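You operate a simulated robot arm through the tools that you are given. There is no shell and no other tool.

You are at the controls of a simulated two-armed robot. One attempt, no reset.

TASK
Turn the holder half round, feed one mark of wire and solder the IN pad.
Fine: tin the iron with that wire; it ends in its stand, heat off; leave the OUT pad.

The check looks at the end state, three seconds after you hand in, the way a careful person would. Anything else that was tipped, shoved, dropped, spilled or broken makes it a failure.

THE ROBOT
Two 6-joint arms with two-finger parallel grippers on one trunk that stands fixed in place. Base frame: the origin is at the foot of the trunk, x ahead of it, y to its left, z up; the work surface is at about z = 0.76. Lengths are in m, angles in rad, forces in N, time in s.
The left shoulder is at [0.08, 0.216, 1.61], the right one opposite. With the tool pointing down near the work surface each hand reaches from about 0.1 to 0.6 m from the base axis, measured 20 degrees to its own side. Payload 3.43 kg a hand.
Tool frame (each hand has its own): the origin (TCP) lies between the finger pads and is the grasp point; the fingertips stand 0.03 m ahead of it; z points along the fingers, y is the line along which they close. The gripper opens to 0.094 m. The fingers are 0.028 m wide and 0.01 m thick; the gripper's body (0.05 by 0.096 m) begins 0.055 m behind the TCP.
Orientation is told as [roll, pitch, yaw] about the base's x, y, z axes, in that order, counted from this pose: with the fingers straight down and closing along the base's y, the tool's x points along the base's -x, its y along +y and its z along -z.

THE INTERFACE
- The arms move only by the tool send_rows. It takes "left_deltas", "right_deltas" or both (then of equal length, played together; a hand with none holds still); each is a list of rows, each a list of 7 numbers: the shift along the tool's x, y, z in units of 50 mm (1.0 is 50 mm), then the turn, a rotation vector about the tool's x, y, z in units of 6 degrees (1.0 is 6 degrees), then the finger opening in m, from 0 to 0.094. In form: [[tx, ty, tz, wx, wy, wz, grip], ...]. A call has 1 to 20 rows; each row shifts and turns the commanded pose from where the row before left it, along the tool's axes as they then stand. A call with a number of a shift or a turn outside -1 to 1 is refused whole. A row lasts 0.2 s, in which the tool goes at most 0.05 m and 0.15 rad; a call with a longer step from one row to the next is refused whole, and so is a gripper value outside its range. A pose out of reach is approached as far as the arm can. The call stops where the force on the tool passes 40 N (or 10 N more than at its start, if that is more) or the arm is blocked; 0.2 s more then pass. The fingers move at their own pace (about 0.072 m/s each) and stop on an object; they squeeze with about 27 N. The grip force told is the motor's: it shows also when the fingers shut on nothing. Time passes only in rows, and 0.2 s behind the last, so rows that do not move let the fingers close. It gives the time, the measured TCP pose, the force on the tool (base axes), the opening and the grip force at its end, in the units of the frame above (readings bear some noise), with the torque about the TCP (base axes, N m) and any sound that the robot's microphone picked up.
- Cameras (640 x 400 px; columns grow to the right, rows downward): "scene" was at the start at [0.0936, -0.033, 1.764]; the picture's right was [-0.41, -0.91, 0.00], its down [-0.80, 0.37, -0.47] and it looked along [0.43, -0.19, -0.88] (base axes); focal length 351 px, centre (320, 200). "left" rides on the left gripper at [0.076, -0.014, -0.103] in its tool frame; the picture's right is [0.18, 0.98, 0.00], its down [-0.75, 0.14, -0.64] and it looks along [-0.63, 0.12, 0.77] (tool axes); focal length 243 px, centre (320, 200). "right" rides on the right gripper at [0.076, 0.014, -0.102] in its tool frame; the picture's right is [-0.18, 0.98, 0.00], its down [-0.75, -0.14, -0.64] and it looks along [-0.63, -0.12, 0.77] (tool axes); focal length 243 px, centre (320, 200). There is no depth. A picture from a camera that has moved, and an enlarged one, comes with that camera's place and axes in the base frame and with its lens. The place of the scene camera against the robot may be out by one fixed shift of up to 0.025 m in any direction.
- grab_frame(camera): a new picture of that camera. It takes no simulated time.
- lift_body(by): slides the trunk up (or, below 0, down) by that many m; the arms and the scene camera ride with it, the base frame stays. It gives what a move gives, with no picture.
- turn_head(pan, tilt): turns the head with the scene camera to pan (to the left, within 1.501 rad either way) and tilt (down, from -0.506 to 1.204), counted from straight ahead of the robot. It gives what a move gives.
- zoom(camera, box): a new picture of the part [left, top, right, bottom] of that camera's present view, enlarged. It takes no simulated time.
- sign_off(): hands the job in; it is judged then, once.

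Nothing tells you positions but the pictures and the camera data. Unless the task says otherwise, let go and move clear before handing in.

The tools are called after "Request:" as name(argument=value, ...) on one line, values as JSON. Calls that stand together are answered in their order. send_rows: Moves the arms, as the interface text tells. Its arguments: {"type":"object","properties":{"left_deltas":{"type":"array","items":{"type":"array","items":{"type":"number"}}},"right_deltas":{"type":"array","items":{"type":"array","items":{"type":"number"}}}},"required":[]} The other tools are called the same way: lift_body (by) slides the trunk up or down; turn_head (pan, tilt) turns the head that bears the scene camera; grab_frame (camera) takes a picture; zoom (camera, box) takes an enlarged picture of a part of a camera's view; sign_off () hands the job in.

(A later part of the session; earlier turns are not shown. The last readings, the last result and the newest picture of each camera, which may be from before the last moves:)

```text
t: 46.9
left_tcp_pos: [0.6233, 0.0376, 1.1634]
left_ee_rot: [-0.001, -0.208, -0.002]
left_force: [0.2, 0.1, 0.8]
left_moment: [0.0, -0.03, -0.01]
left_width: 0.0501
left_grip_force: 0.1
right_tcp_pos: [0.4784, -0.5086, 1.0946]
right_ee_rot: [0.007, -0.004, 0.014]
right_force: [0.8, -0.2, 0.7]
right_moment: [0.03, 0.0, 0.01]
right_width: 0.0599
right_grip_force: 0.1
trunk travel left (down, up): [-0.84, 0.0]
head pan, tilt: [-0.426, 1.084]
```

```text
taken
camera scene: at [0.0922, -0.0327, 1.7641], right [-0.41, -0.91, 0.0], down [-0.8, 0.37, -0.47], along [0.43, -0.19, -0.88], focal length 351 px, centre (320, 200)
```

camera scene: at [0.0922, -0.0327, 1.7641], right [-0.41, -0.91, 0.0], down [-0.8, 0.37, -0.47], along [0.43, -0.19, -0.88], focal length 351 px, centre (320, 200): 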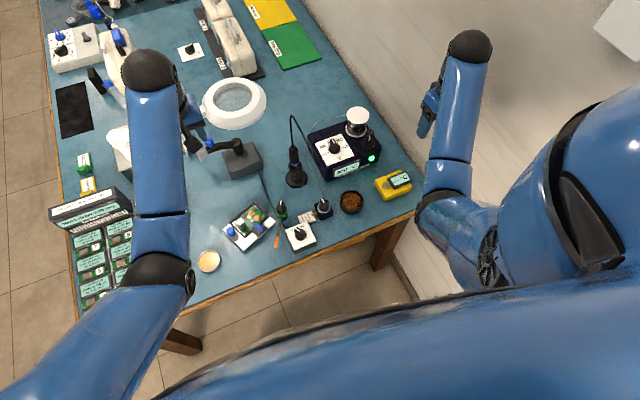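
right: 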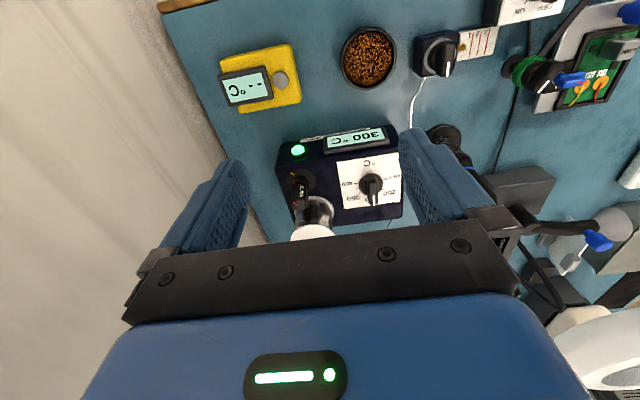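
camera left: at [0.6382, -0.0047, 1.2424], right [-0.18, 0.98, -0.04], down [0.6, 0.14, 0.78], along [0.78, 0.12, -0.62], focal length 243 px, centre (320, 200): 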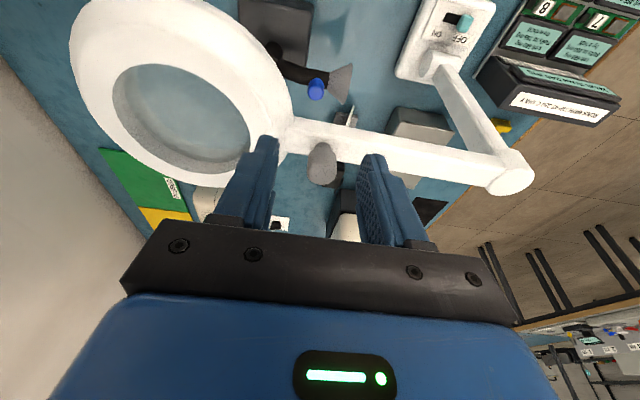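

The arm is bent and free again. I now place the left hand above the knob's present position (0.553, 0.048) with yaw -72°, ready for the trunk to come down.

Request:
send_rows(left_deltas=[[0.596, 0.067, 0.577, 0, 0, 0, 0.05], [0.596, 0.067, 0.577, 0, 0, 0, 0.05], [0.596, 0.067, 0.577, 0, 0, 0, 0.05], [0, 0, 0, 0, 1, 0, 0.05], [0, 0, 0, 0, 0.98, 0, 0.05], [0, 0, 0, 0, 0, 1, 0.05], [0, 0, 0, 0, 0, 1, 0.05], [0, 0, 0, 0, 0, 1, 0.05], [0, 0, 0, 0, 0, 1, 0.05], [0, 0, 0, 0, 0, 1, 0.05], [0, 0, 0, 0, 0, 1, 0.05], [0, 0, 0, 0, 0, 1, 0.05], [0, 0, 0, 0, 0, 1, 0.05], [0, 0, 0, 0, 0, 1, 0.05], [0, 0, 0, 0, 0, 1, 0.05], [0, 0, 0, 0, 0, 1, 0.05], [0, 0, 0, 0, 0, 1, 0.05]])

Request:
grab_frame(camera="left")

Request:
zoom(camera="scene", box=[80, 70, 270, 240])

Request:
grab_frame(camera="right")

```text
t: 50.5
left_tcp_pos: [0.5572, 0.045, 1.0587]
left_ee_rot: [0.003, -0.002, -1.259]
left_force: [-0.1, -0.8, -0.2]
left_moment: [-0.02, -0.01, -0.01]
left_width: 0.05
left_grip_force: 0.0
right_tcp_pos: [0.4794, -0.5093, 1.0944]
right_ee_rot: [0.007, -0.003, 0.015]
right_force: [-0.3, 0.8, 0.5]
right_moment: [0.01, 0.0, 0.01]
right_width: 0.06
right_grip_force: 0.1
trunk travel left (down, up): [-0.84, 0.0]
head pan, tilt: [-0.426, 1.084]
```

```text
taken
camera left: at [0.5189, 0.1131, 1.1614], right [0.88, 0.48, 0.0], down [0.36, -0.67, 0.64], along [0.31, -0.56, -0.77], focal length 243 px, centre (320, 200)
```

left: 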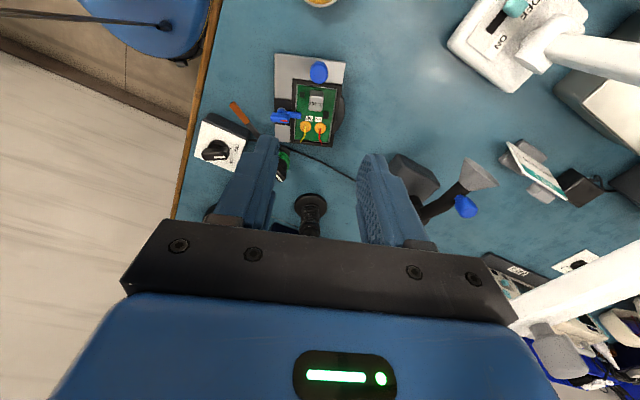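

```text
2.35 times, centred on (175, 155) of scene
camera zoom: at [0.0937, -0.033, 1.764], right [-0.41, -0.91, 0.0], down [-0.8, 0.37, -0.47], along [0.43, -0.19, -0.88], focal length 826 px, centre (661, 306)
```

zoom: 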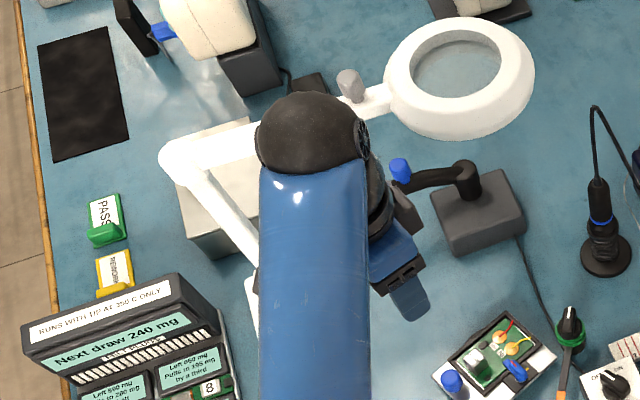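

```text
taken
camera right: at [0.4005, -0.4963, 1.1972], right [0.17, 0.99, 0.01], down [0.75, -0.14, 0.64], along [0.64, -0.1, -0.77], focal length 243 px, centre (320, 200)
```

right: 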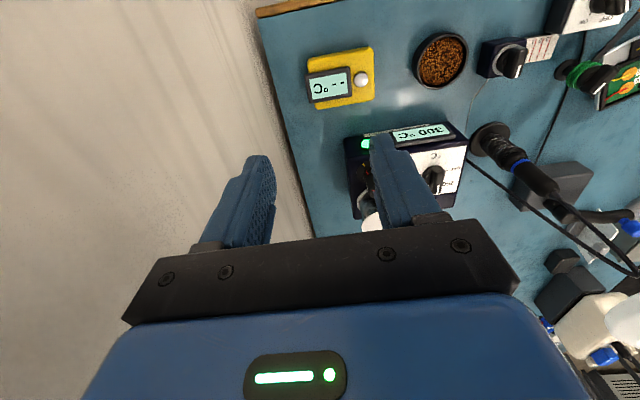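

Request:
zoom(camera="scene", box=[40, 0, 340, 190])

Request:
zoom(camera="scene", box=[265, 100, 325, 200])

```text
2.11 times, centred on (190, 95) of scene
camera zoom: at [0.0937, -0.033, 1.764], right [-0.41, -0.91, 0.0], down [-0.8, 0.37, -0.47], along [0.43, -0.19, -0.88], focal length 740 px, centre (594, 421)
```

zoom: 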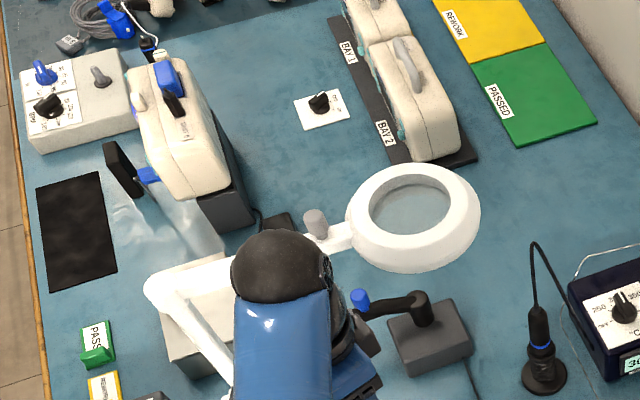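

```text
4.00 times, centred on (295, 150) of scene
camera zoom: at [0.0937, -0.033, 1.764], right [-0.41, -0.91, 0.0], down [-0.8, 0.37, -0.47], along [0.43, -0.19, -0.88], focal length 1405 px, centre (420, 400)
```

zoom: 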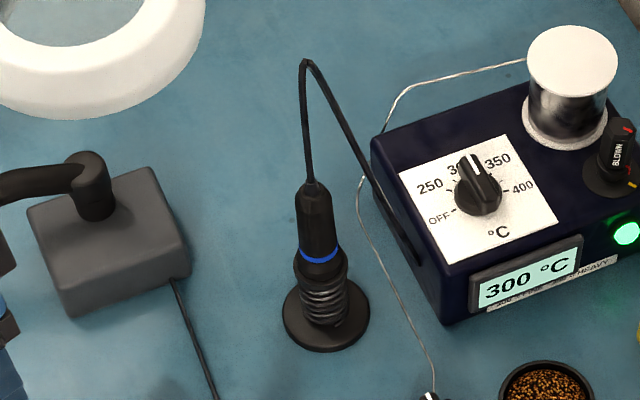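

The magnifier head shifted by only 3–4 mm, which I will keep in mind. Everything is clear below both hands, so I lower the trunk by 0.1 m and check.

Request:
lift_body(by=-0.1)

Request:
grab_frame(camera="left")

Request:
grab_frame(camera="right")

Request:
grab_frame(camera="scene")

```text
t: 51.8
left_tcp_pos: [0.5568, 0.0458, 0.9582]
left_ee_rot: [0.001, 0.0, -1.258]
left_force: [-0.8, -0.1, 0.1]
left_moment: [-0.02, 0.02, -0.02]
left_width: 0.0501
left_grip_force: 0.1
right_tcp_pos: [0.4784, -0.5085, 0.9943]
right_ee_rot: [0.007, -0.003, 0.015]
right_force: [-0.6, 0.4, 0.8]
right_moment: [0.0, 0.01, 0.01]
right_width: 0.06
right_grip_force: 0.2
trunk travel left (down, up): [-0.74, 0.1]
head pan, tilt: [-0.426, 1.084]
```

```text
taken
camera left: at [0.5187, 0.113, 1.0615], right [0.88, 0.48, 0.0], down [0.37, -0.67, 0.64], along [0.31, -0.56, -0.77], focal length 243 px, centre (320, 200)
```

left: 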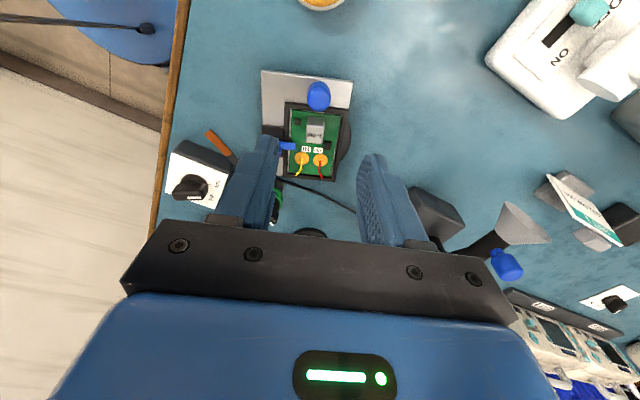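

```text
taken
camera right: at [0.4005, -0.4963, 1.0972], right [0.17, 0.99, 0.01], down [0.75, -0.14, 0.64], along [0.64, -0.1, -0.77], focal length 243 px, centre (320, 200)
```

right: 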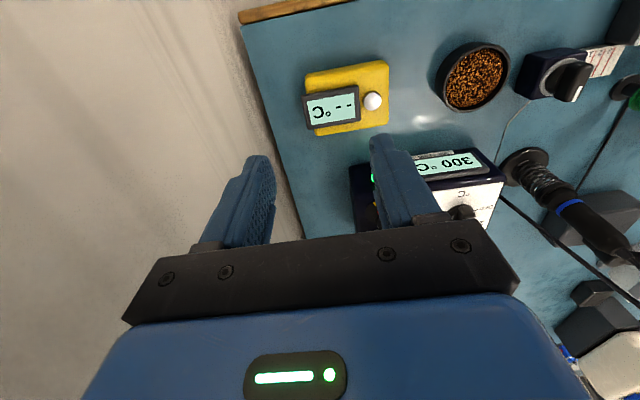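

```text
taken
camera scene: at [0.0937, -0.033, 1.664], right [-0.41, -0.91, 0.0], down [-0.8, 0.37, -0.47], along [0.43, -0.19, -0.88], focal length 351 px, centre (320, 200)
```

scene: 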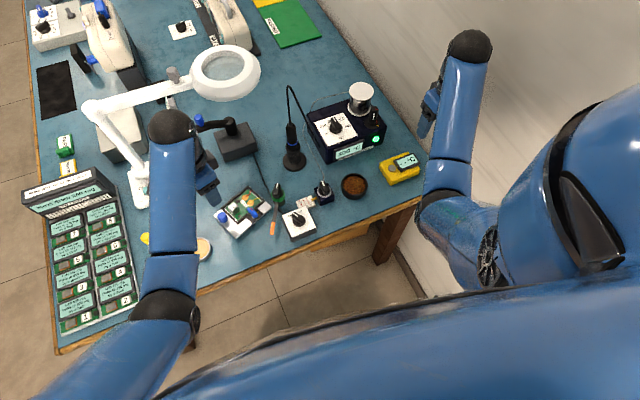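

Request:
lift_body(by=-0.1)

Request:
grab_frame(camera="left")

Request:
zoom(camera="left", box=[230, 80, 410, 230])

```text
t: 53.2
left_tcp_pos: [0.5563, 0.0445, 0.8586]
left_ee_rot: [0.003, 0.0, -1.258]
left_force: [0.2, 0.6, 0.1]
left_moment: [0.0, -0.01, -0.01]
left_width: 0.0498
left_grip_force: 0.1
right_tcp_pos: [0.4785, -0.5084, 0.8934]
right_ee_rot: [0.008, -0.004, 0.015]
right_force: [-0.3, 1.1, 0.3]
right_moment: [-0.04, 0.0, 0.01]
right_width: 0.0599
right_grip_force: 0.1
trunk travel left (down, up): [-0.64, 0.2]
head pan, tilt: [-0.426, 1.084]
```

```text
taken
camera left: at [0.5186, 0.1131, 0.9615], right [0.88, 0.48, 0.0], down [0.37, -0.67, 0.64], along [0.31, -0.56, -0.77], focal length 243 px, centre (320, 200)
```

left: 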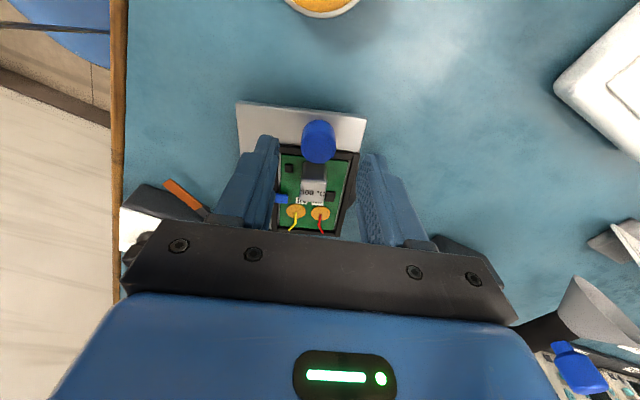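

```text
2.67 times, centred on (320, 155) of left
camera zoom: at [0.5186, 0.1131, 0.9615], right [0.88, 0.48, 0.0], down [0.37, -0.67, 0.64], along [0.31, -0.56, -0.77], focal length 647 px, centre (320, 320)
```

zoom: 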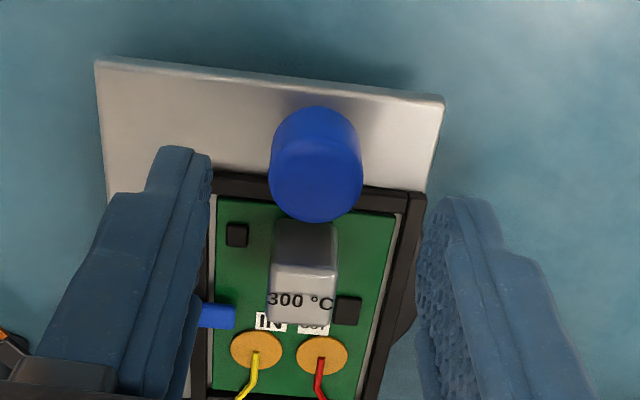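

Knob is at (0.5525, 0.0477) as expected. I centre over it, then lower the last 3 cm with the trunk itself (gaining reach), and grip.

Request:
send_rows(left_deltas=[[0.084, -0.052, 0, 0, 0, 0, 0.05], [0, 0, 0, 0, 0, 0, 0.05]])

Request:
lift_body(by=-0.03)

Request:
zoom(camera="left", box=[210, 100, 410, 250])

```text
t: 53.8
left_tcp_pos: [0.5534, 0.049, 0.8592]
left_ee_rot: [0.002, 0.001, -1.257]
left_force: [-0.3, 0.2, -0.1]
left_moment: [0.0, -0.01, 0.01]
left_width: 0.0501
left_grip_force: 0.1
right_tcp_pos: [0.4784, -0.5086, 0.8945]
right_ee_rot: [0.007, -0.002, 0.016]
right_force: [0.9, 0.3, -0.2]
right_moment: [0.01, 0.03, 0.03]
right_width: 0.0599
right_grip_force: 0.1
trunk travel left (down, up): [-0.64, 0.2]
head pan, tilt: [-0.426, 1.084]
```

```text
t: 54.5
left_tcp_pos: [0.5541, 0.0493, 0.8281]
left_ee_rot: [0.001, 0.0, -1.26]
left_force: [1.0, 0.5, -0.3]
left_moment: [0.01, 0.02, 0.0]
left_width: 0.05
left_grip_force: 0.0
right_tcp_pos: [0.4786, -0.5089, 0.8653]
right_ee_rot: [0.007, -0.003, 0.015]
right_force: [0.2, -0.3, 0.1]
right_moment: [0.01, 0.02, -0.02]
right_width: 0.0601
right_grip_force: 0.0
trunk travel left (down, up): [-0.61, 0.23]
head pan, tilt: [-0.426, 1.084]
```

```text
2.67 times, centred on (310, 175) of left
camera zoom: at [0.5152, 0.1166, 0.9321], right [0.88, 0.48, 0.0], down [0.37, -0.67, 0.64], along [0.31, -0.56, -0.77], focal length 647 px, centre (347, 267)
```

zoom: 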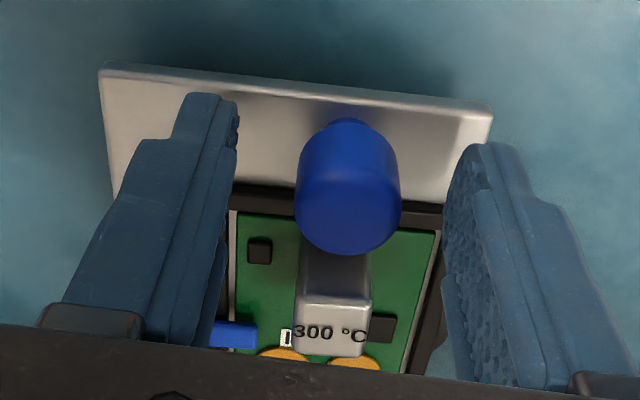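

Request:
send_rows(left_deltas=[[0, 0, 0, 0, 0, 0, 0.01], [0, 0, 0, 0, 0, 0, 0.01], [0, 0, 0, 0, 0, 0, 0.01]])

Request:
send_rows(left_deltas=[[-0.0073, 0.139, 0, 0, 0, 1, 0.01], [-0.0073, 0.139, 0, 0, 0, 1, 0.01], [-0.0073, 0.139, 0, 0, 0, 1, 0.01]])

Request:
grab_frame(camera="left")

```text
t: 55.3
left_tcp_pos: [0.5521, 0.0497, 0.8285]
left_ee_rot: [0.001, -0.001, -1.259]
left_force: [1.1, 1.1, 2.0]
left_moment: [0.27, 0.25, 0.09]
left_width: 0.023
left_grip_force: 44.8
right_tcp_pos: [0.4781, -0.5081, 0.8649]
right_ee_rot: [0.007, -0.003, 0.011]
right_force: [-0.3, -0.9, -0.3]
right_moment: [0.01, 0.01, 0.0]
right_width: 0.06
right_grip_force: 0.0
trunk travel left (down, up): [-0.61, 0.23]
head pan, tilt: [-0.426, 1.084]
```

```text
t: 56.1
left_tcp_pos: [0.5737, 0.0545, 0.8302]
left_ee_rot: [0.001, 0.001, -1.572]
left_force: [6.4, 7.1, -1.0]
left_moment: [0.41, 0.0, 0.57]
left_width: 0.0231
left_grip_force: 44.9
right_tcp_pos: [0.4807, -0.5079, 0.8641]
right_ee_rot: [0.007, -0.004, 0.015]
right_force: [-0.5, -0.1, 0.7]
right_moment: [0.03, -0.03, 0.03]
right_width: 0.0602
right_grip_force: 0.0
trunk travel left (down, up): [-0.61, 0.23]
head pan, tilt: [-0.426, 1.084]
```

```text
taken
camera left: at [0.5595, 0.1301, 0.9323], right [0.98, 0.18, 0.0], down [0.14, -0.75, 0.64], along [0.12, -0.63, -0.77], focal length 243 px, centre (320, 200)
```

left: 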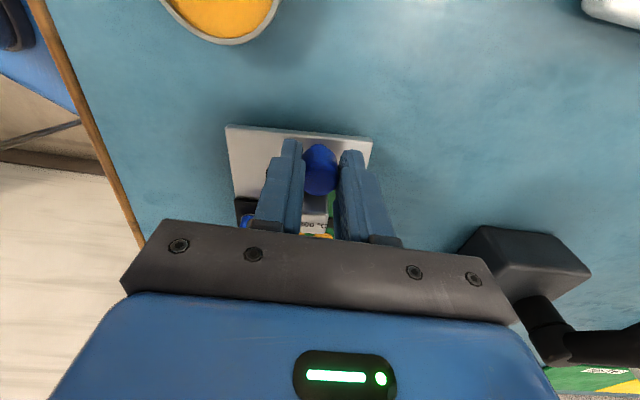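

Request:
send_rows(left_deltas=[[-0.015, 0.139, 0, 0, 0, 1, 0.01], [-0.015, 0.139, 0, 0, 0, 1, 0.01], [-0.0073, 0.139, 0, 0, 0, 1, 0.01], [-0.0073, 0.139, 0, 0, 0, 1, 0.01], [-0.0073, 0.139, 0, 0, 0, 1, 0.01]])

Request:
grab_frame(camera="left")

Request:
grab_frame(camera="scene")

```text
t: 57.3
left_tcp_pos: [0.6093, 0.0456, 0.8307]
left_ee_rot: [0.003, 0.004, -2.094]
left_force: [18.7, 29.7, 6.4]
left_moment: [0.41, -0.12, 0.36]
left_width: 0.0231
left_grip_force: 44.8
right_tcp_pos: [0.4798, -0.5074, 0.8644]
right_ee_rot: [0.004, -0.001, 0.013]
right_force: [0.0, -0.1, 0.4]
right_moment: [0.03, -0.01, -0.01]
right_width: 0.06
right_grip_force: 0.0
trunk travel left (down, up): [-0.61, 0.23]
head pan, tilt: [-0.426, 1.084]
```

```text
taken
camera left: at [0.6344, 0.1191, 0.9324], right [0.94, -0.33, 0.0], down [-0.26, -0.72, 0.64], along [-0.21, -0.6, -0.77], focal length 243 px, centre (320, 200)
```

left: 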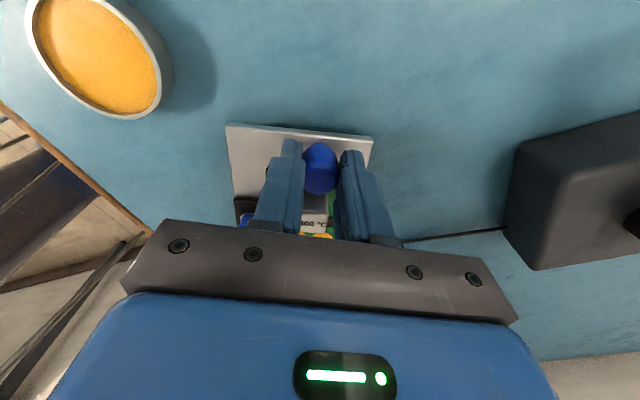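

```text
taken
camera scene: at [0.0968, -0.0276, 1.5339], right [-0.41, -0.91, 0.0], down [-0.81, 0.36, -0.47], along [0.42, -0.2, -0.88], focal length 351 px, centre (320, 200)
```

scene: 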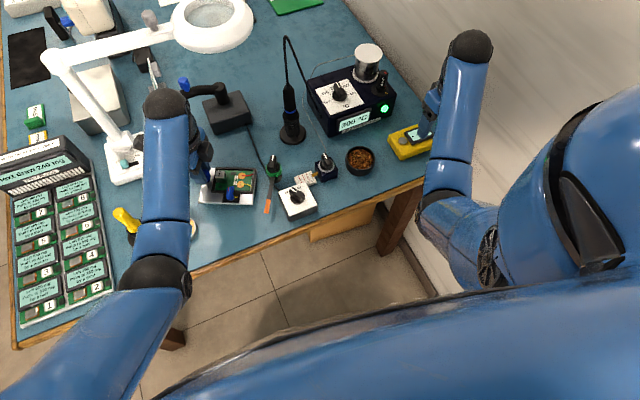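

The radial force has grown to 35 N, so my circle is a few millimetres off. I let go, rise slightly and measure the holder again.

Request:
send_rows(left_deltas=[[0, 0, 0, 0, 0, 0, 0.05], [0, 0, 0, 0, 0, 0, 0.05], [0, 0, 0, 0, 0, 0, 0.05], [0, 0, -0.6, 0, 0, 0, 0.05], [0, 0, -0.3, 0, 0, 0, 0.05]])

Request:
grab_frame(camera="left")

Request:
zoom(camera="left", box=[220, 80, 420, 240])

Request:
zoom(camera="scene", box=[190, 150, 280, 220])

```text
t: 58.5
left_tcp_pos: [0.6069, 0.0418, 0.8741]
left_ee_rot: [0.0, 0.0, -2.097]
left_force: [-0.3, -0.4, -0.4]
left_moment: [-0.02, 0.0, 0.02]
left_width: 0.0502
left_grip_force: 0.2
right_tcp_pos: [0.479, -0.5087, 0.8649]
right_ee_rot: [0.005, -0.005, 0.014]
right_force: [-0.4, -0.3, 0.6]
right_moment: [0.0, 0.01, -0.01]
right_width: 0.0601
right_grip_force: 0.1
trunk travel left (down, up): [-0.61, 0.23]
head pan, tilt: [-0.426, 1.084]
```

```text
taken
camera left: at [0.6317, 0.1147, 0.9769], right [0.94, -0.33, 0.0], down [-0.26, -0.72, 0.64], along [-0.21, -0.61, -0.77], focal length 243 px, centre (320, 200)
```

left: 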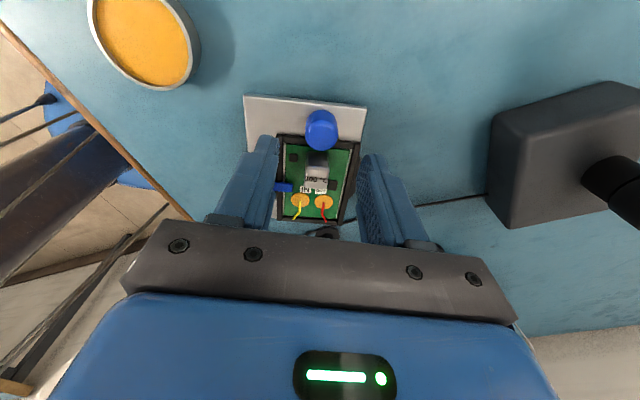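

```text
2.50 times, centred on (320, 160) of left
camera zoom: at [0.6317, 0.1147, 0.9769], right [0.94, -0.33, 0.0], down [-0.26, -0.72, 0.64], along [-0.21, -0.61, -0.77], focal length 606 px, centre (320, 300)
```

zoom: 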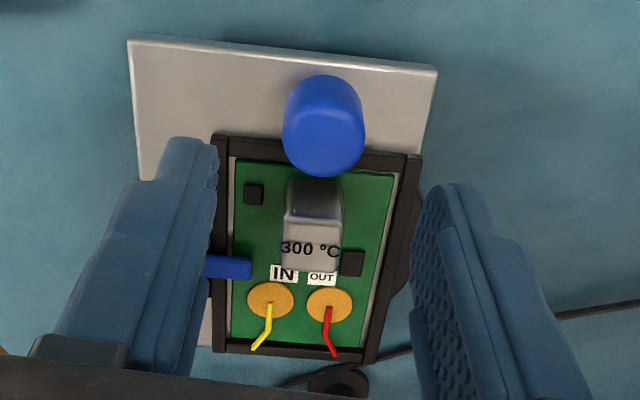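

```text
5.71 times, centred on (235, 185) of scene
camera zoom: at [0.094, -0.0321, 1.5339], right [-0.41, -0.91, 0.0], down [-0.81, 0.37, -0.47], along [0.43, -0.19, -0.88], focal length 2007 px, centre (806, 286)
```

zoom: 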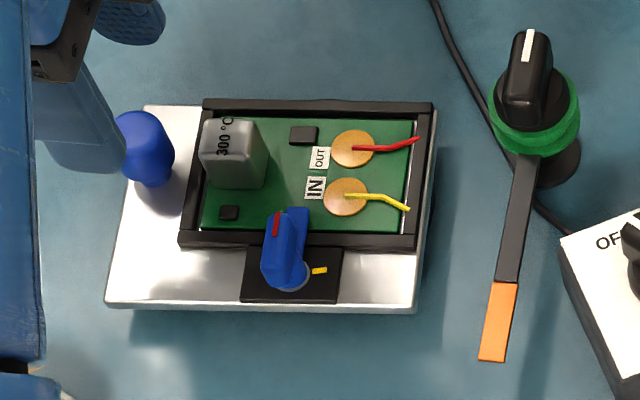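

The plate has turned about 112.8°, and the true axis is (0.5785, -0.018) with the knob at a radius of 71 mm. I realign the hand over the knob and lower the trunk 4 cm more.

Request:
send_rows(left_deltas=[[0, 0, 0, 0, 0, -1, 0.05], [0, 0, 0, 0, 0, -1, 0.05], [0.083, 0.009, 0, 0, 0, 0, 0.05], [0, 0, 0, 0, 0, 0, 0.05]])

Request:
lift_body(by=-0.044)

Request:
zoom(camera="left", box=[210, 100, 410, 250])

Request:
grab_frame(camera="right")

```text
t: 59.5
left_tcp_pos: [0.609, 0.0459, 0.8731]
left_ee_rot: [0.003, 0.001, -1.885]
left_force: [-0.3, 0.2, 0.5]
left_moment: [0.01, 0.02, 0.02]
left_width: 0.0499
left_grip_force: 0.0
right_tcp_pos: [0.4784, -0.5085, 0.8651]
right_ee_rot: [0.01, -0.002, 0.013]
right_force: [-0.2, 0.5, -0.2]
right_moment: [-0.04, 0.02, -0.03]
right_width: 0.0601
right_grip_force: 0.0
trunk travel left (down, up): [-0.61, 0.23]
head pan, tilt: [-0.426, 1.084]
```

```text
t: 60.5
left_tcp_pos: [0.6061, 0.0466, 0.8321]
left_ee_rot: [0.004, 0.002, -1.887]
left_force: [0.4, 0.3, 0.3]
left_moment: [0.03, 0.0, 0.01]
left_width: 0.0504
left_grip_force: 0.1
right_tcp_pos: [0.4783, -0.5086, 0.8274]
right_ee_rot: [0.002, -0.015, 0.014]
right_force: [-7.6, 5.2, 17.0]
right_moment: [0.67, 0.12, 0.28]
right_width: 0.0628
right_grip_force: 2.4
trunk travel left (down, up): [-0.567, 0.273]
head pan, tilt: [-0.426, 1.084]
stopped: the force on the tool passed its limit at 43 N (the readings are from after the stop); the commanded pose is now the measured one
```

```text
2.67 times, centred on (310, 175) of left
camera zoom: at [0.6161, 0.1223, 0.9347], right [0.99, -0.13, 0.0], down [-0.1, -0.76, 0.64], along [-0.08, -0.64, -0.77], focal length 647 px, centre (347, 267)
```

zoom: 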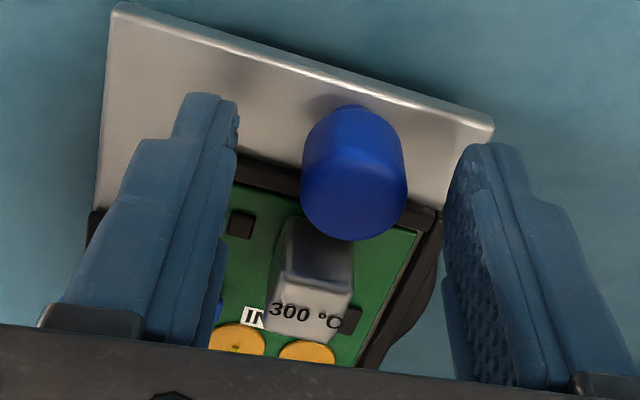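

```text
taken
camera right: at [0.3993, -0.497, 0.9295], right [0.17, 0.99, 0.0], down [0.75, -0.13, 0.65], along [0.64, -0.11, -0.76], focal length 243 px, centre (320, 200)
```

right: 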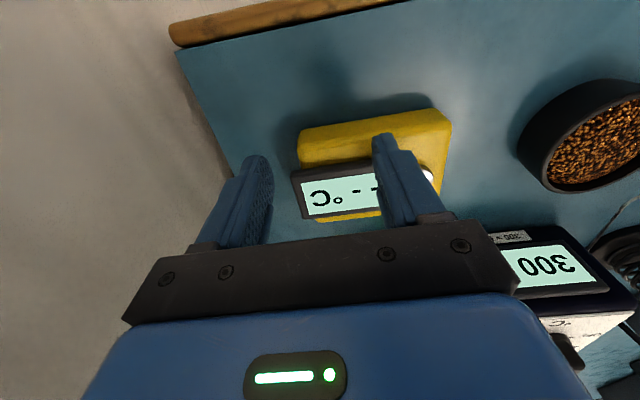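

The right fingertip came down on the thermometer as the trunk lowered. I raise the trunk back at once, then check the thermometer.

Request:
lift_body(by=0.05)

Request:
grab_frame(camera="right")

Request:
zoom(camera="right", box=[240, 40, 500, 200])

Request:
grab_frame(camera="scene")

```text
t: 61.5
left_tcp_pos: [0.6092, 0.0462, 0.8799]
left_ee_rot: [0.0, 0.0, -1.887]
left_force: [0.7, 0.1, -0.2]
left_moment: [-0.01, 0.01, 0.0]
left_width: 0.0501
left_grip_force: 0.1
right_tcp_pos: [0.4806, -0.5102, 0.8732]
right_ee_rot: [0.005, -0.011, 0.014]
right_force: [-0.2, 0.8, 0.1]
right_moment: [0.02, 0.02, 0.01]
right_width: 0.0603
right_grip_force: 0.1
trunk travel left (down, up): [-0.617, 0.223]
head pan, tilt: [-0.426, 1.084]
```

```text
taken
camera right: at [0.4022, -0.4973, 0.9763], right [0.17, 0.99, 0.0], down [0.75, -0.13, 0.65], along [0.64, -0.11, -0.76], focal length 243 px, centre (320, 200)
```

right: 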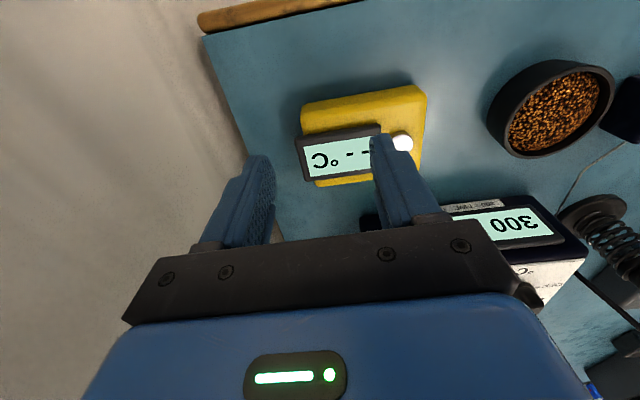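

```text
2.46 times, centred on (370, 120) of right
camera zoom: at [0.4022, -0.4973, 0.9763], right [0.17, 0.99, 0.0], down [0.75, -0.13, 0.65], along [0.64, -0.11, -0.76], focal length 597 px, centre (197, 397)
```

zoom: 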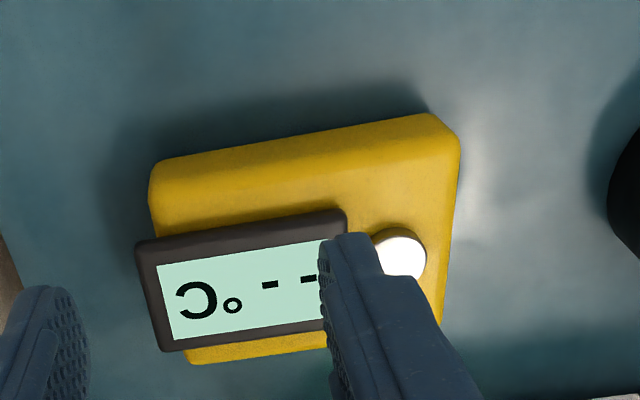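

```text
taken
camera scene: at [0.0947, -0.0333, 1.5404], right [-0.41, -0.91, 0.0], down [-0.81, 0.37, -0.47], along [0.42, -0.19, -0.88], focal length 351 px, centre (320, 200)
```

scene: 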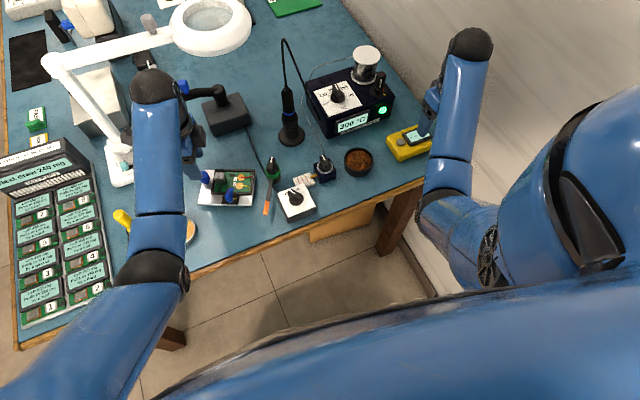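

The thermometer has not shifted noticeably. The present trunk height already gives enough reach, so I lower by only 2 cm (right hand stays clear), then lower the left hand onto the knob and grip.

Request:
lift_body(by=-0.02)

Request:
send_rows(left_deltas=[[0, 0, 0.3, 0, 0, 0, 0.05], [0, 0, 0.3, 0, 0, 0, 0.05], [0, 0, 0, 0, 0, 0, 0.05]])

Request:
zoom(camera="left", box=[210, 100, 410, 250])

```text
t: 62.1
left_tcp_pos: [0.6088, 0.0459, 0.8581]
left_ee_rot: [0.0, 0.001, -1.886]
left_force: [0.0, -0.6, -0.4]
left_moment: [0.02, -0.02, 0.01]
left_width: 0.0501
left_grip_force: 0.1
right_tcp_pos: [0.4818, -0.5103, 0.8542]
right_ee_rot: [0.004, -0.01, 0.014]
right_force: [1.1, -0.3, 0.0]
right_moment: [-0.01, 0.01, -0.01]
right_width: 0.0599
right_grip_force: 0.0
trunk travel left (down, up): [-0.597, 0.243]
head pan, tilt: [-0.426, 1.084]
```

```text
t: 62.9
left_tcp_pos: [0.6077, 0.0445, 0.8302]
left_ee_rot: [0.003, -0.001, -1.886]
left_force: [-0.4, -0.3, 0.3]
left_moment: [-0.01, 0.04, -0.02]
left_width: 0.0497
left_grip_force: 0.0
right_tcp_pos: [0.4807, -0.5106, 0.8549]
right_ee_rot: [0.005, -0.014, 0.014]
right_force: [-0.5, 0.1, -0.2]
right_moment: [0.01, 0.01, -0.03]
right_width: 0.06
right_grip_force: 0.1
trunk travel left (down, up): [-0.597, 0.243]
head pan, tilt: [-0.426, 1.084]
```

```text
2.67 times, centred on (310, 175) of left
camera zoom: at [0.617, 0.1219, 0.9337], right [0.99, -0.13, 0.0], down [-0.1, -0.76, 0.64], along [-0.08, -0.64, -0.77], focal length 647 px, centre (347, 267)
```

zoom: 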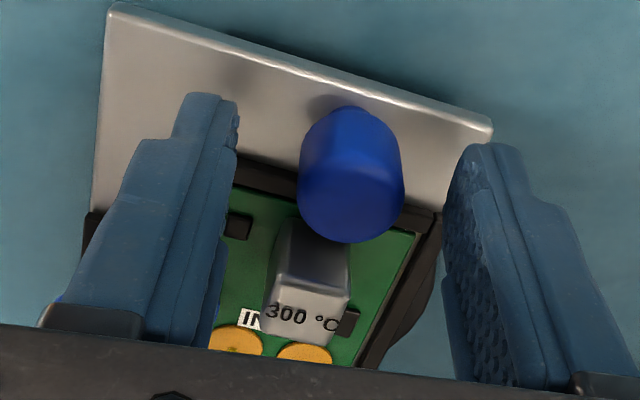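

Request:
send_rows(left_deltas=[[0, 0, 0, 0, 0, 0, 0.01], [0, 0, 0, 0, 0, 0, 0.01], [0, 0, 0, 0, 0, 0, 0.01]])

Request:
send_rows(left_deltas=[[-0.0262, 0.1459, 0, 0, 0, 1, 0.01], [-0.0262, 0.1459, 0, 0, 0, 1, 0.01], [-0.0262, 0.1459, 0, 0, 0, 1, 0.01], [-0.0262, 0.1459, 0, 0, 0, 1, 0.01]])

Request:
grab_frame(camera="left")

```text
t: 63.7
left_tcp_pos: [0.6074, 0.0453, 0.8301]
left_ee_rot: [0.0, 0.0, -1.889]
left_force: [0.8, 0.5, -0.3]
left_moment: [0.32, 0.32, -0.02]
left_width: 0.0231
left_grip_force: 45.0
right_tcp_pos: [0.481, -0.5093, 0.8545]
right_ee_rot: [0.004, -0.01, 0.015]
right_force: [-0.2, 0.0, 0.5]
right_moment: [0.0, -0.03, 0.03]
right_width: 0.0602
right_grip_force: 0.0
trunk travel left (down, up): [-0.597, 0.243]
head pan, tilt: [-0.426, 1.084]
```

```text
t: 64.7
left_tcp_pos: [0.6311, 0.0285, 0.8295]
left_ee_rot: [0.0, 0.0, -2.307]
left_force: [-5.4, 8.0, 7.2]
left_moment: [0.23, 0.78, -0.59]
left_width: 0.0233
left_grip_force: 44.8
right_tcp_pos: [0.4788, -0.5088, 0.856]
right_ee_rot: [0.002, -0.013, 0.014]
right_force: [0.6, 0.3, 0.1]
right_moment: [-0.01, 0.01, -0.03]
right_width: 0.0599
right_grip_force: 0.0
trunk travel left (down, up): [-0.597, 0.243]
head pan, tilt: [-0.426, 1.084]
```

```text
taken
camera left: at [0.6708, 0.0941, 0.9336], right [0.85, -0.52, 0.0], down [-0.4, -0.65, 0.64], along [-0.33, -0.55, -0.77], focal length 243 px, centre (320, 200)
```

left: 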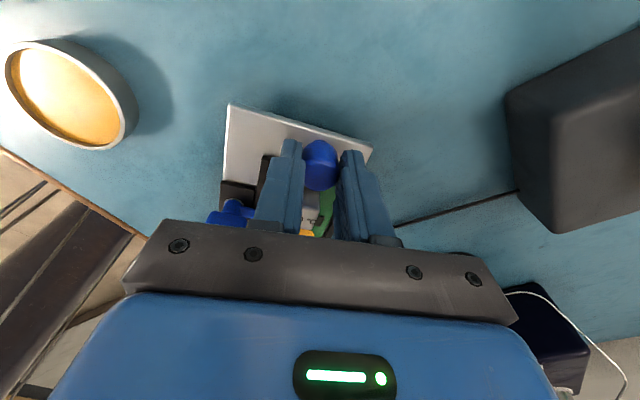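

Request:
send_rows(left_deltas=[[-0.0262, 0.1459, 0, 0, 0, 1, 0.01], [-0.0262, 0.1459, 0, 0, 0, 1, 0.01], [-0.0262, 0.1459, 0, 0, 0, 1, 0.01]])

Request:
grab_frame(camera="left")

Request:
zoom(camera="scene", box=[160, 120, 300, 220])

```text
t: 65.5
left_tcp_pos: [0.6435, 0.0089, 0.8304]
left_ee_rot: [0.0, 0.002, -2.619]
left_force: [-6.6, 5.2, 3.5]
left_moment: [0.67, 0.53, -0.49]
left_width: 0.023
left_grip_force: 45.1
right_tcp_pos: [0.4791, -0.511, 0.8559]
right_ee_rot: [0.001, -0.012, 0.015]
right_force: [-0.3, -0.6, -0.3]
right_moment: [0.0, 0.03, -0.01]
right_width: 0.06
right_grip_force: 0.0
trunk travel left (down, up): [-0.597, 0.243]
head pan, tilt: [-0.426, 1.084]
```

```text
taken
camera left: at [0.7015, 0.0586, 0.9336], right [0.65, -0.76, 0.0], down [-0.58, -0.5, 0.64], along [-0.49, -0.42, -0.77], focal length 243 px, centre (320, 200)
```

left: 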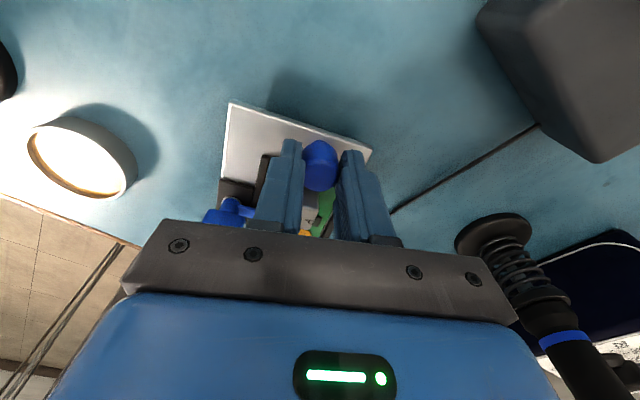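

```text
4.00 times, centred on (230, 170) of scene
camera zoom: at [0.0918, -0.0324, 1.5207], right [-0.41, -0.91, 0.0], down [-0.8, 0.37, -0.47], along [0.43, -0.19, -0.88], focal length 1405 px, centre (680, 320)
```

zoom: 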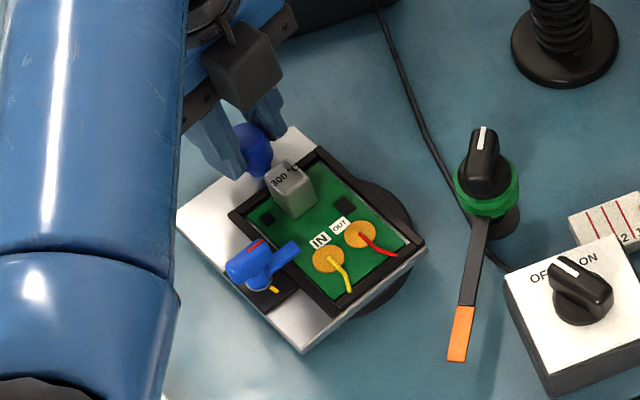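

Request:
send_rows(left_deltas=[[-0.0262, 0.1459, 0, 0, 0, 1, 0.01], [-0.0262, 0.1459, 0, 0, 0, 1, 0.01], [-0.0262, 0.1459, 0, 0, 0, 1, 0.01], [-0.0262, 0.1459, 0, 0, 0, 1, 0.01]])

Request:
zoom(camera="scene", box=[180, 140, 280, 220])

Request:
grab_frame(camera="left")

```text
t: 66.5
left_tcp_pos: [0.6497, -0.0146, 0.8307]
left_ee_rot: [-0.001, 0.003, -3.038]
left_force: [-16.3, 7.5, 7.0]
left_moment: [0.53, 0.22, 0.02]
left_width: 0.0229
left_grip_force: 44.6
right_tcp_pos: [0.4792, -0.5072, 0.8568]
right_ee_rot: [0.003, -0.015, 0.016]
right_force: [0.7, 0.8, -0.1]
right_moment: [-0.01, -0.01, 0.02]
right_width: 0.0602
right_grip_force: 0.1
trunk travel left (down, up): [-0.597, 0.243]
head pan, tilt: [-0.426, 1.084]
```

```text
5.00 times, centred on (230, 180) of scene
camera zoom: at [0.0899, -0.0301, 1.5209], right [-0.41, -0.91, 0.0], down [-0.8, 0.36, -0.47], along [0.43, -0.19, -0.88], focal length 1756 px, centre (770, 300)
```

zoom: 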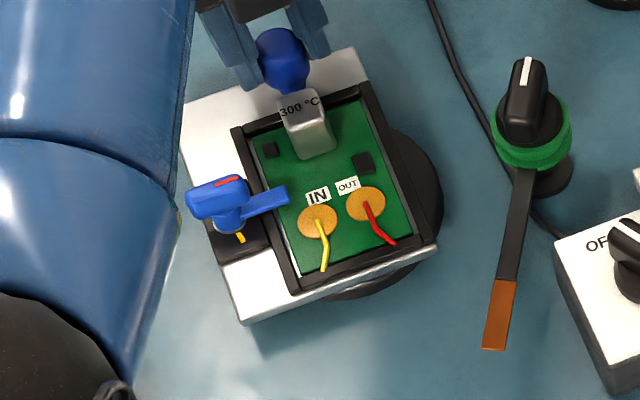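

```text
taken
camera left: at [0.7219, 0.0058, 0.9336], right [0.28, -0.96, 0.0], down [-0.74, -0.22, 0.64], along [-0.61, -0.18, -0.77], focal length 243 px, centre (320, 200)
```

left: 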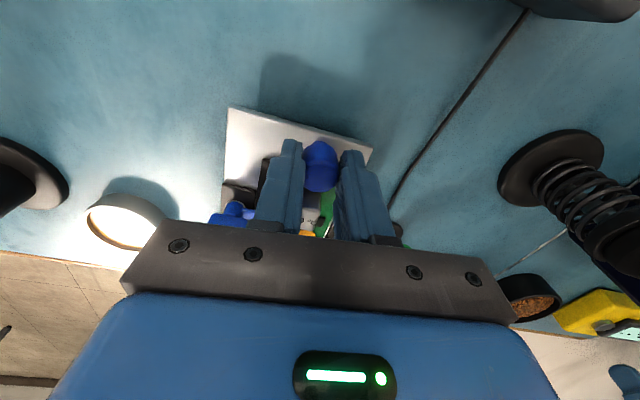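

The plate is close to 180°. I release, rise a little and measure its final angle precisely.

Request:
send_rows(left_deltas=[[0, 0, 0, 0, 0, 0, 0.05], [0, 0, 0, 0, 0, 0, 0.05], [0, 0, 0, 0, 0, 0, 0.05], [0, 0, -0.5, 0, 0, 0, 0.05], [0, 0, -0.5, 0, 0, 0, 0.05]])

Request:
zoom(camera="scene", box=[190, 140, 270, 220])

Request:
zoom(camera="left", box=[200, 60, 440, 240])

```text
t: 67.7
left_tcp_pos: [0.6491, -0.0191, 0.8823]
left_ee_rot: [-0.001, 0.002, -3.039]
left_force: [-0.6, 0.1, 0.5]
left_moment: [0.0, -0.04, -0.01]
left_width: 0.0501
left_grip_force: 0.1
right_tcp_pos: [0.4791, -0.5101, 0.8558]
right_ee_rot: [0.002, -0.013, 0.015]
right_force: [0.8, 0.1, -0.5]
right_moment: [-0.02, -0.02, -0.09]
right_width: 0.0602
right_grip_force: 0.0
trunk travel left (down, up): [-0.597, 0.243]
head pan, tilt: [-0.426, 1.084]
```

```text
5.00 times, centred on (230, 180) of scene
camera zoom: at [0.0929, -0.0328, 1.5206], right [-0.41, -0.91, 0.0], down [-0.8, 0.37, -0.47], along [0.43, -0.19, -0.88], focal length 1756 px, centre (770, 300)
```

zoom: 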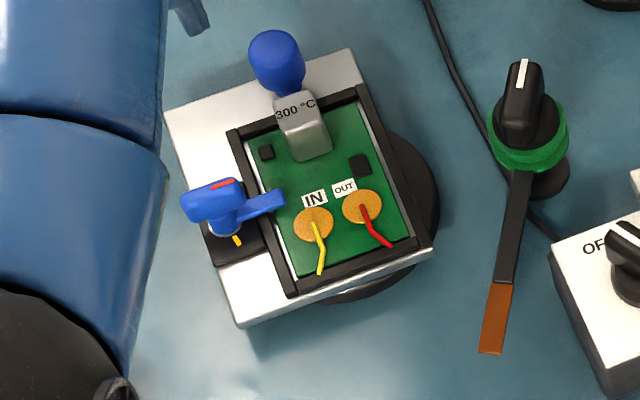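

```text
2.22 times, centred on (320, 150) of left
camera zoom: at [0.7232, 0.0022, 0.9854], right [0.28, -0.96, 0.0], down [-0.74, -0.22, 0.64], along [-0.61, -0.18, -0.77], focal length 539 px, centre (320, 311)
```

zoom: 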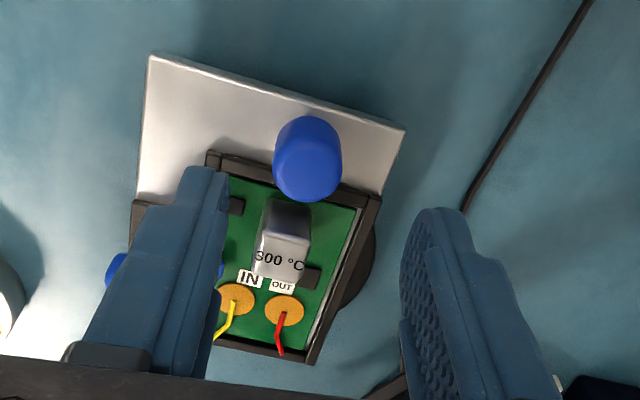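

The plate's far edge now runs exactly along y: the holder is turned 180° (axis (0.579, -0.016)), and the IN pad is now at about (0.564, -0.004). I draw the left hand back from under the magnifier, then raise the trunk to its top.

Request:
send_rows(left_deltas=[[-0.4, -0.04, 0, 0, 0, 0, 0.05], [-0.5, -0.05, 0, 0, 0, 0, 0.05], [-0.5, -0.05, 0, 0, 0, 0, 0.05], [-0.3, -0.03, 0, 0, 0, 0, 0.05]])

Request:
grab_frame(camera="left")

Request:
grab_frame(camera="scene")

```text
t: 68.7
left_tcp_pos: [0.5658, -0.02, 0.8811]
left_ee_rot: [-0.002, 0.003, -3.038]
left_force: [0.2, -0.4, -1.1]
left_moment: [0.04, 0.0, -0.01]
left_width: 0.0502
left_grip_force: 0.1
right_tcp_pos: [0.4798, -0.5115, 0.8543]
right_ee_rot: [0.005, -0.012, 0.015]
right_force: [0.3, -0.1, -0.3]
right_moment: [-0.02, 0.0, 0.02]
right_width: 0.0602
right_grip_force: 0.1
trunk travel left (down, up): [-0.597, 0.243]
head pan, tilt: [-0.426, 1.084]
```

```text
taken
camera left: at [0.6375, 0.0013, 0.9839], right [0.28, -0.96, 0.0], down [-0.74, -0.22, 0.64], along [-0.61, -0.18, -0.77], focal length 243 px, centre (320, 200)
```

left: 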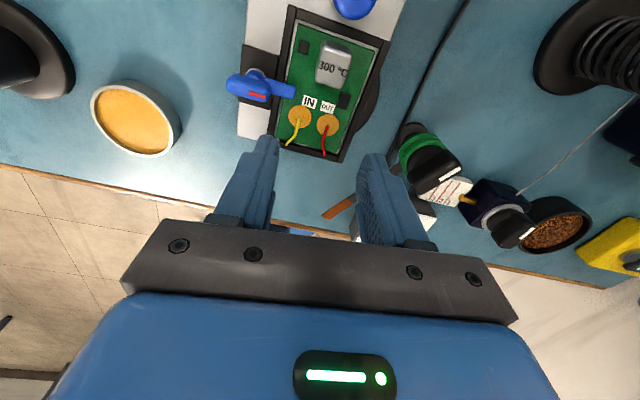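

```text
taken
camera scene: at [0.0932, -0.033, 1.5206], right [-0.41, -0.91, 0.0], down [-0.8, 0.37, -0.47], along [0.43, -0.19, -0.88], focal length 351 px, centre (320, 200)
```

scene: 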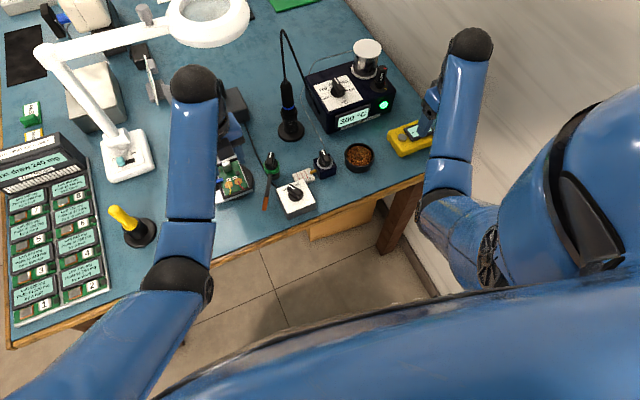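

Request:
zoom(camera="left", box=[220, 0, 410, 170])

Request:
zoom(camera="left", box=[390, 110, 600, 260])

Request:
lift_body(by=0.15)

Request:
grab_frame(camera="scene")

```text
2.35 times, centred on (315, 85) of left
camera zoom: at [0.6375, 0.0013, 0.9839], right [0.28, -0.96, 0.0], down [-0.74, -0.22, 0.64], along [-0.61, -0.18, -0.77], focal length 571 px, centre (332, 471)
```

zoom: 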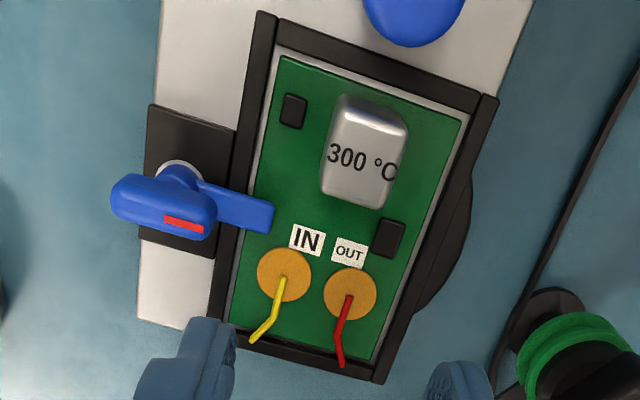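

```text
2.67 times, centred on (495, 185) of left
camera zoom: at [0.6375, 0.0013, 0.9839], right [0.28, -0.96, 0.0], down [-0.74, -0.22, 0.64], along [-0.61, -0.18, -0.77], focal length 647 px, centre (-147, 240)
```

zoom: 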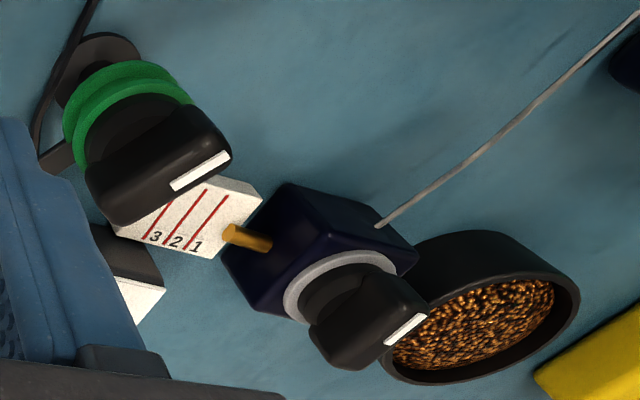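

```text
t: 70.5
left_tcp_pos: [0.5649, -0.0196, 1.0304]
left_ee_rot: [0.0, 0.0, -3.039]
left_force: [0.1, 0.2, 0.0]
left_moment: [0.01, 0.01, 0.02]
left_width: 0.05
left_grip_force: 0.1
right_tcp_pos: [0.4805, -0.511, 1.0048]
right_ee_rot: [0.005, -0.01, 0.015]
right_force: [-0.6, 0.4, 1.1]
right_moment: [-0.05, 0.04, 0.01]
right_width: 0.0599
right_grip_force: 0.2
trunk travel left (down, up): [-0.747, 0.093]
head pan, tilt: [-0.426, 1.084]
```

```text
taken
camera scene: at [0.0938, -0.0331, 1.6705], right [-0.41, -0.91, 0.0], down [-0.8, 0.37, -0.47], along [0.43, -0.19, -0.88], focal length 351 px, centre (320, 200)
```

scene: 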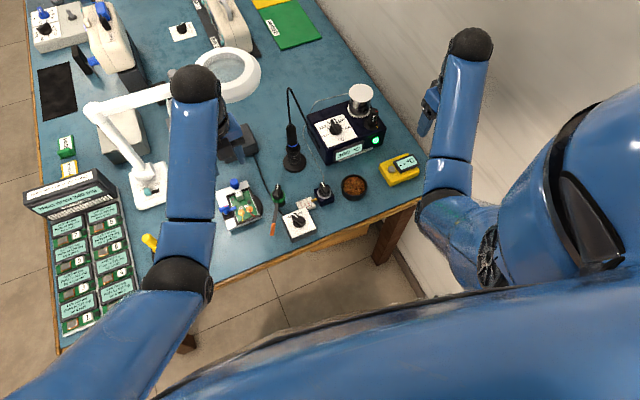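

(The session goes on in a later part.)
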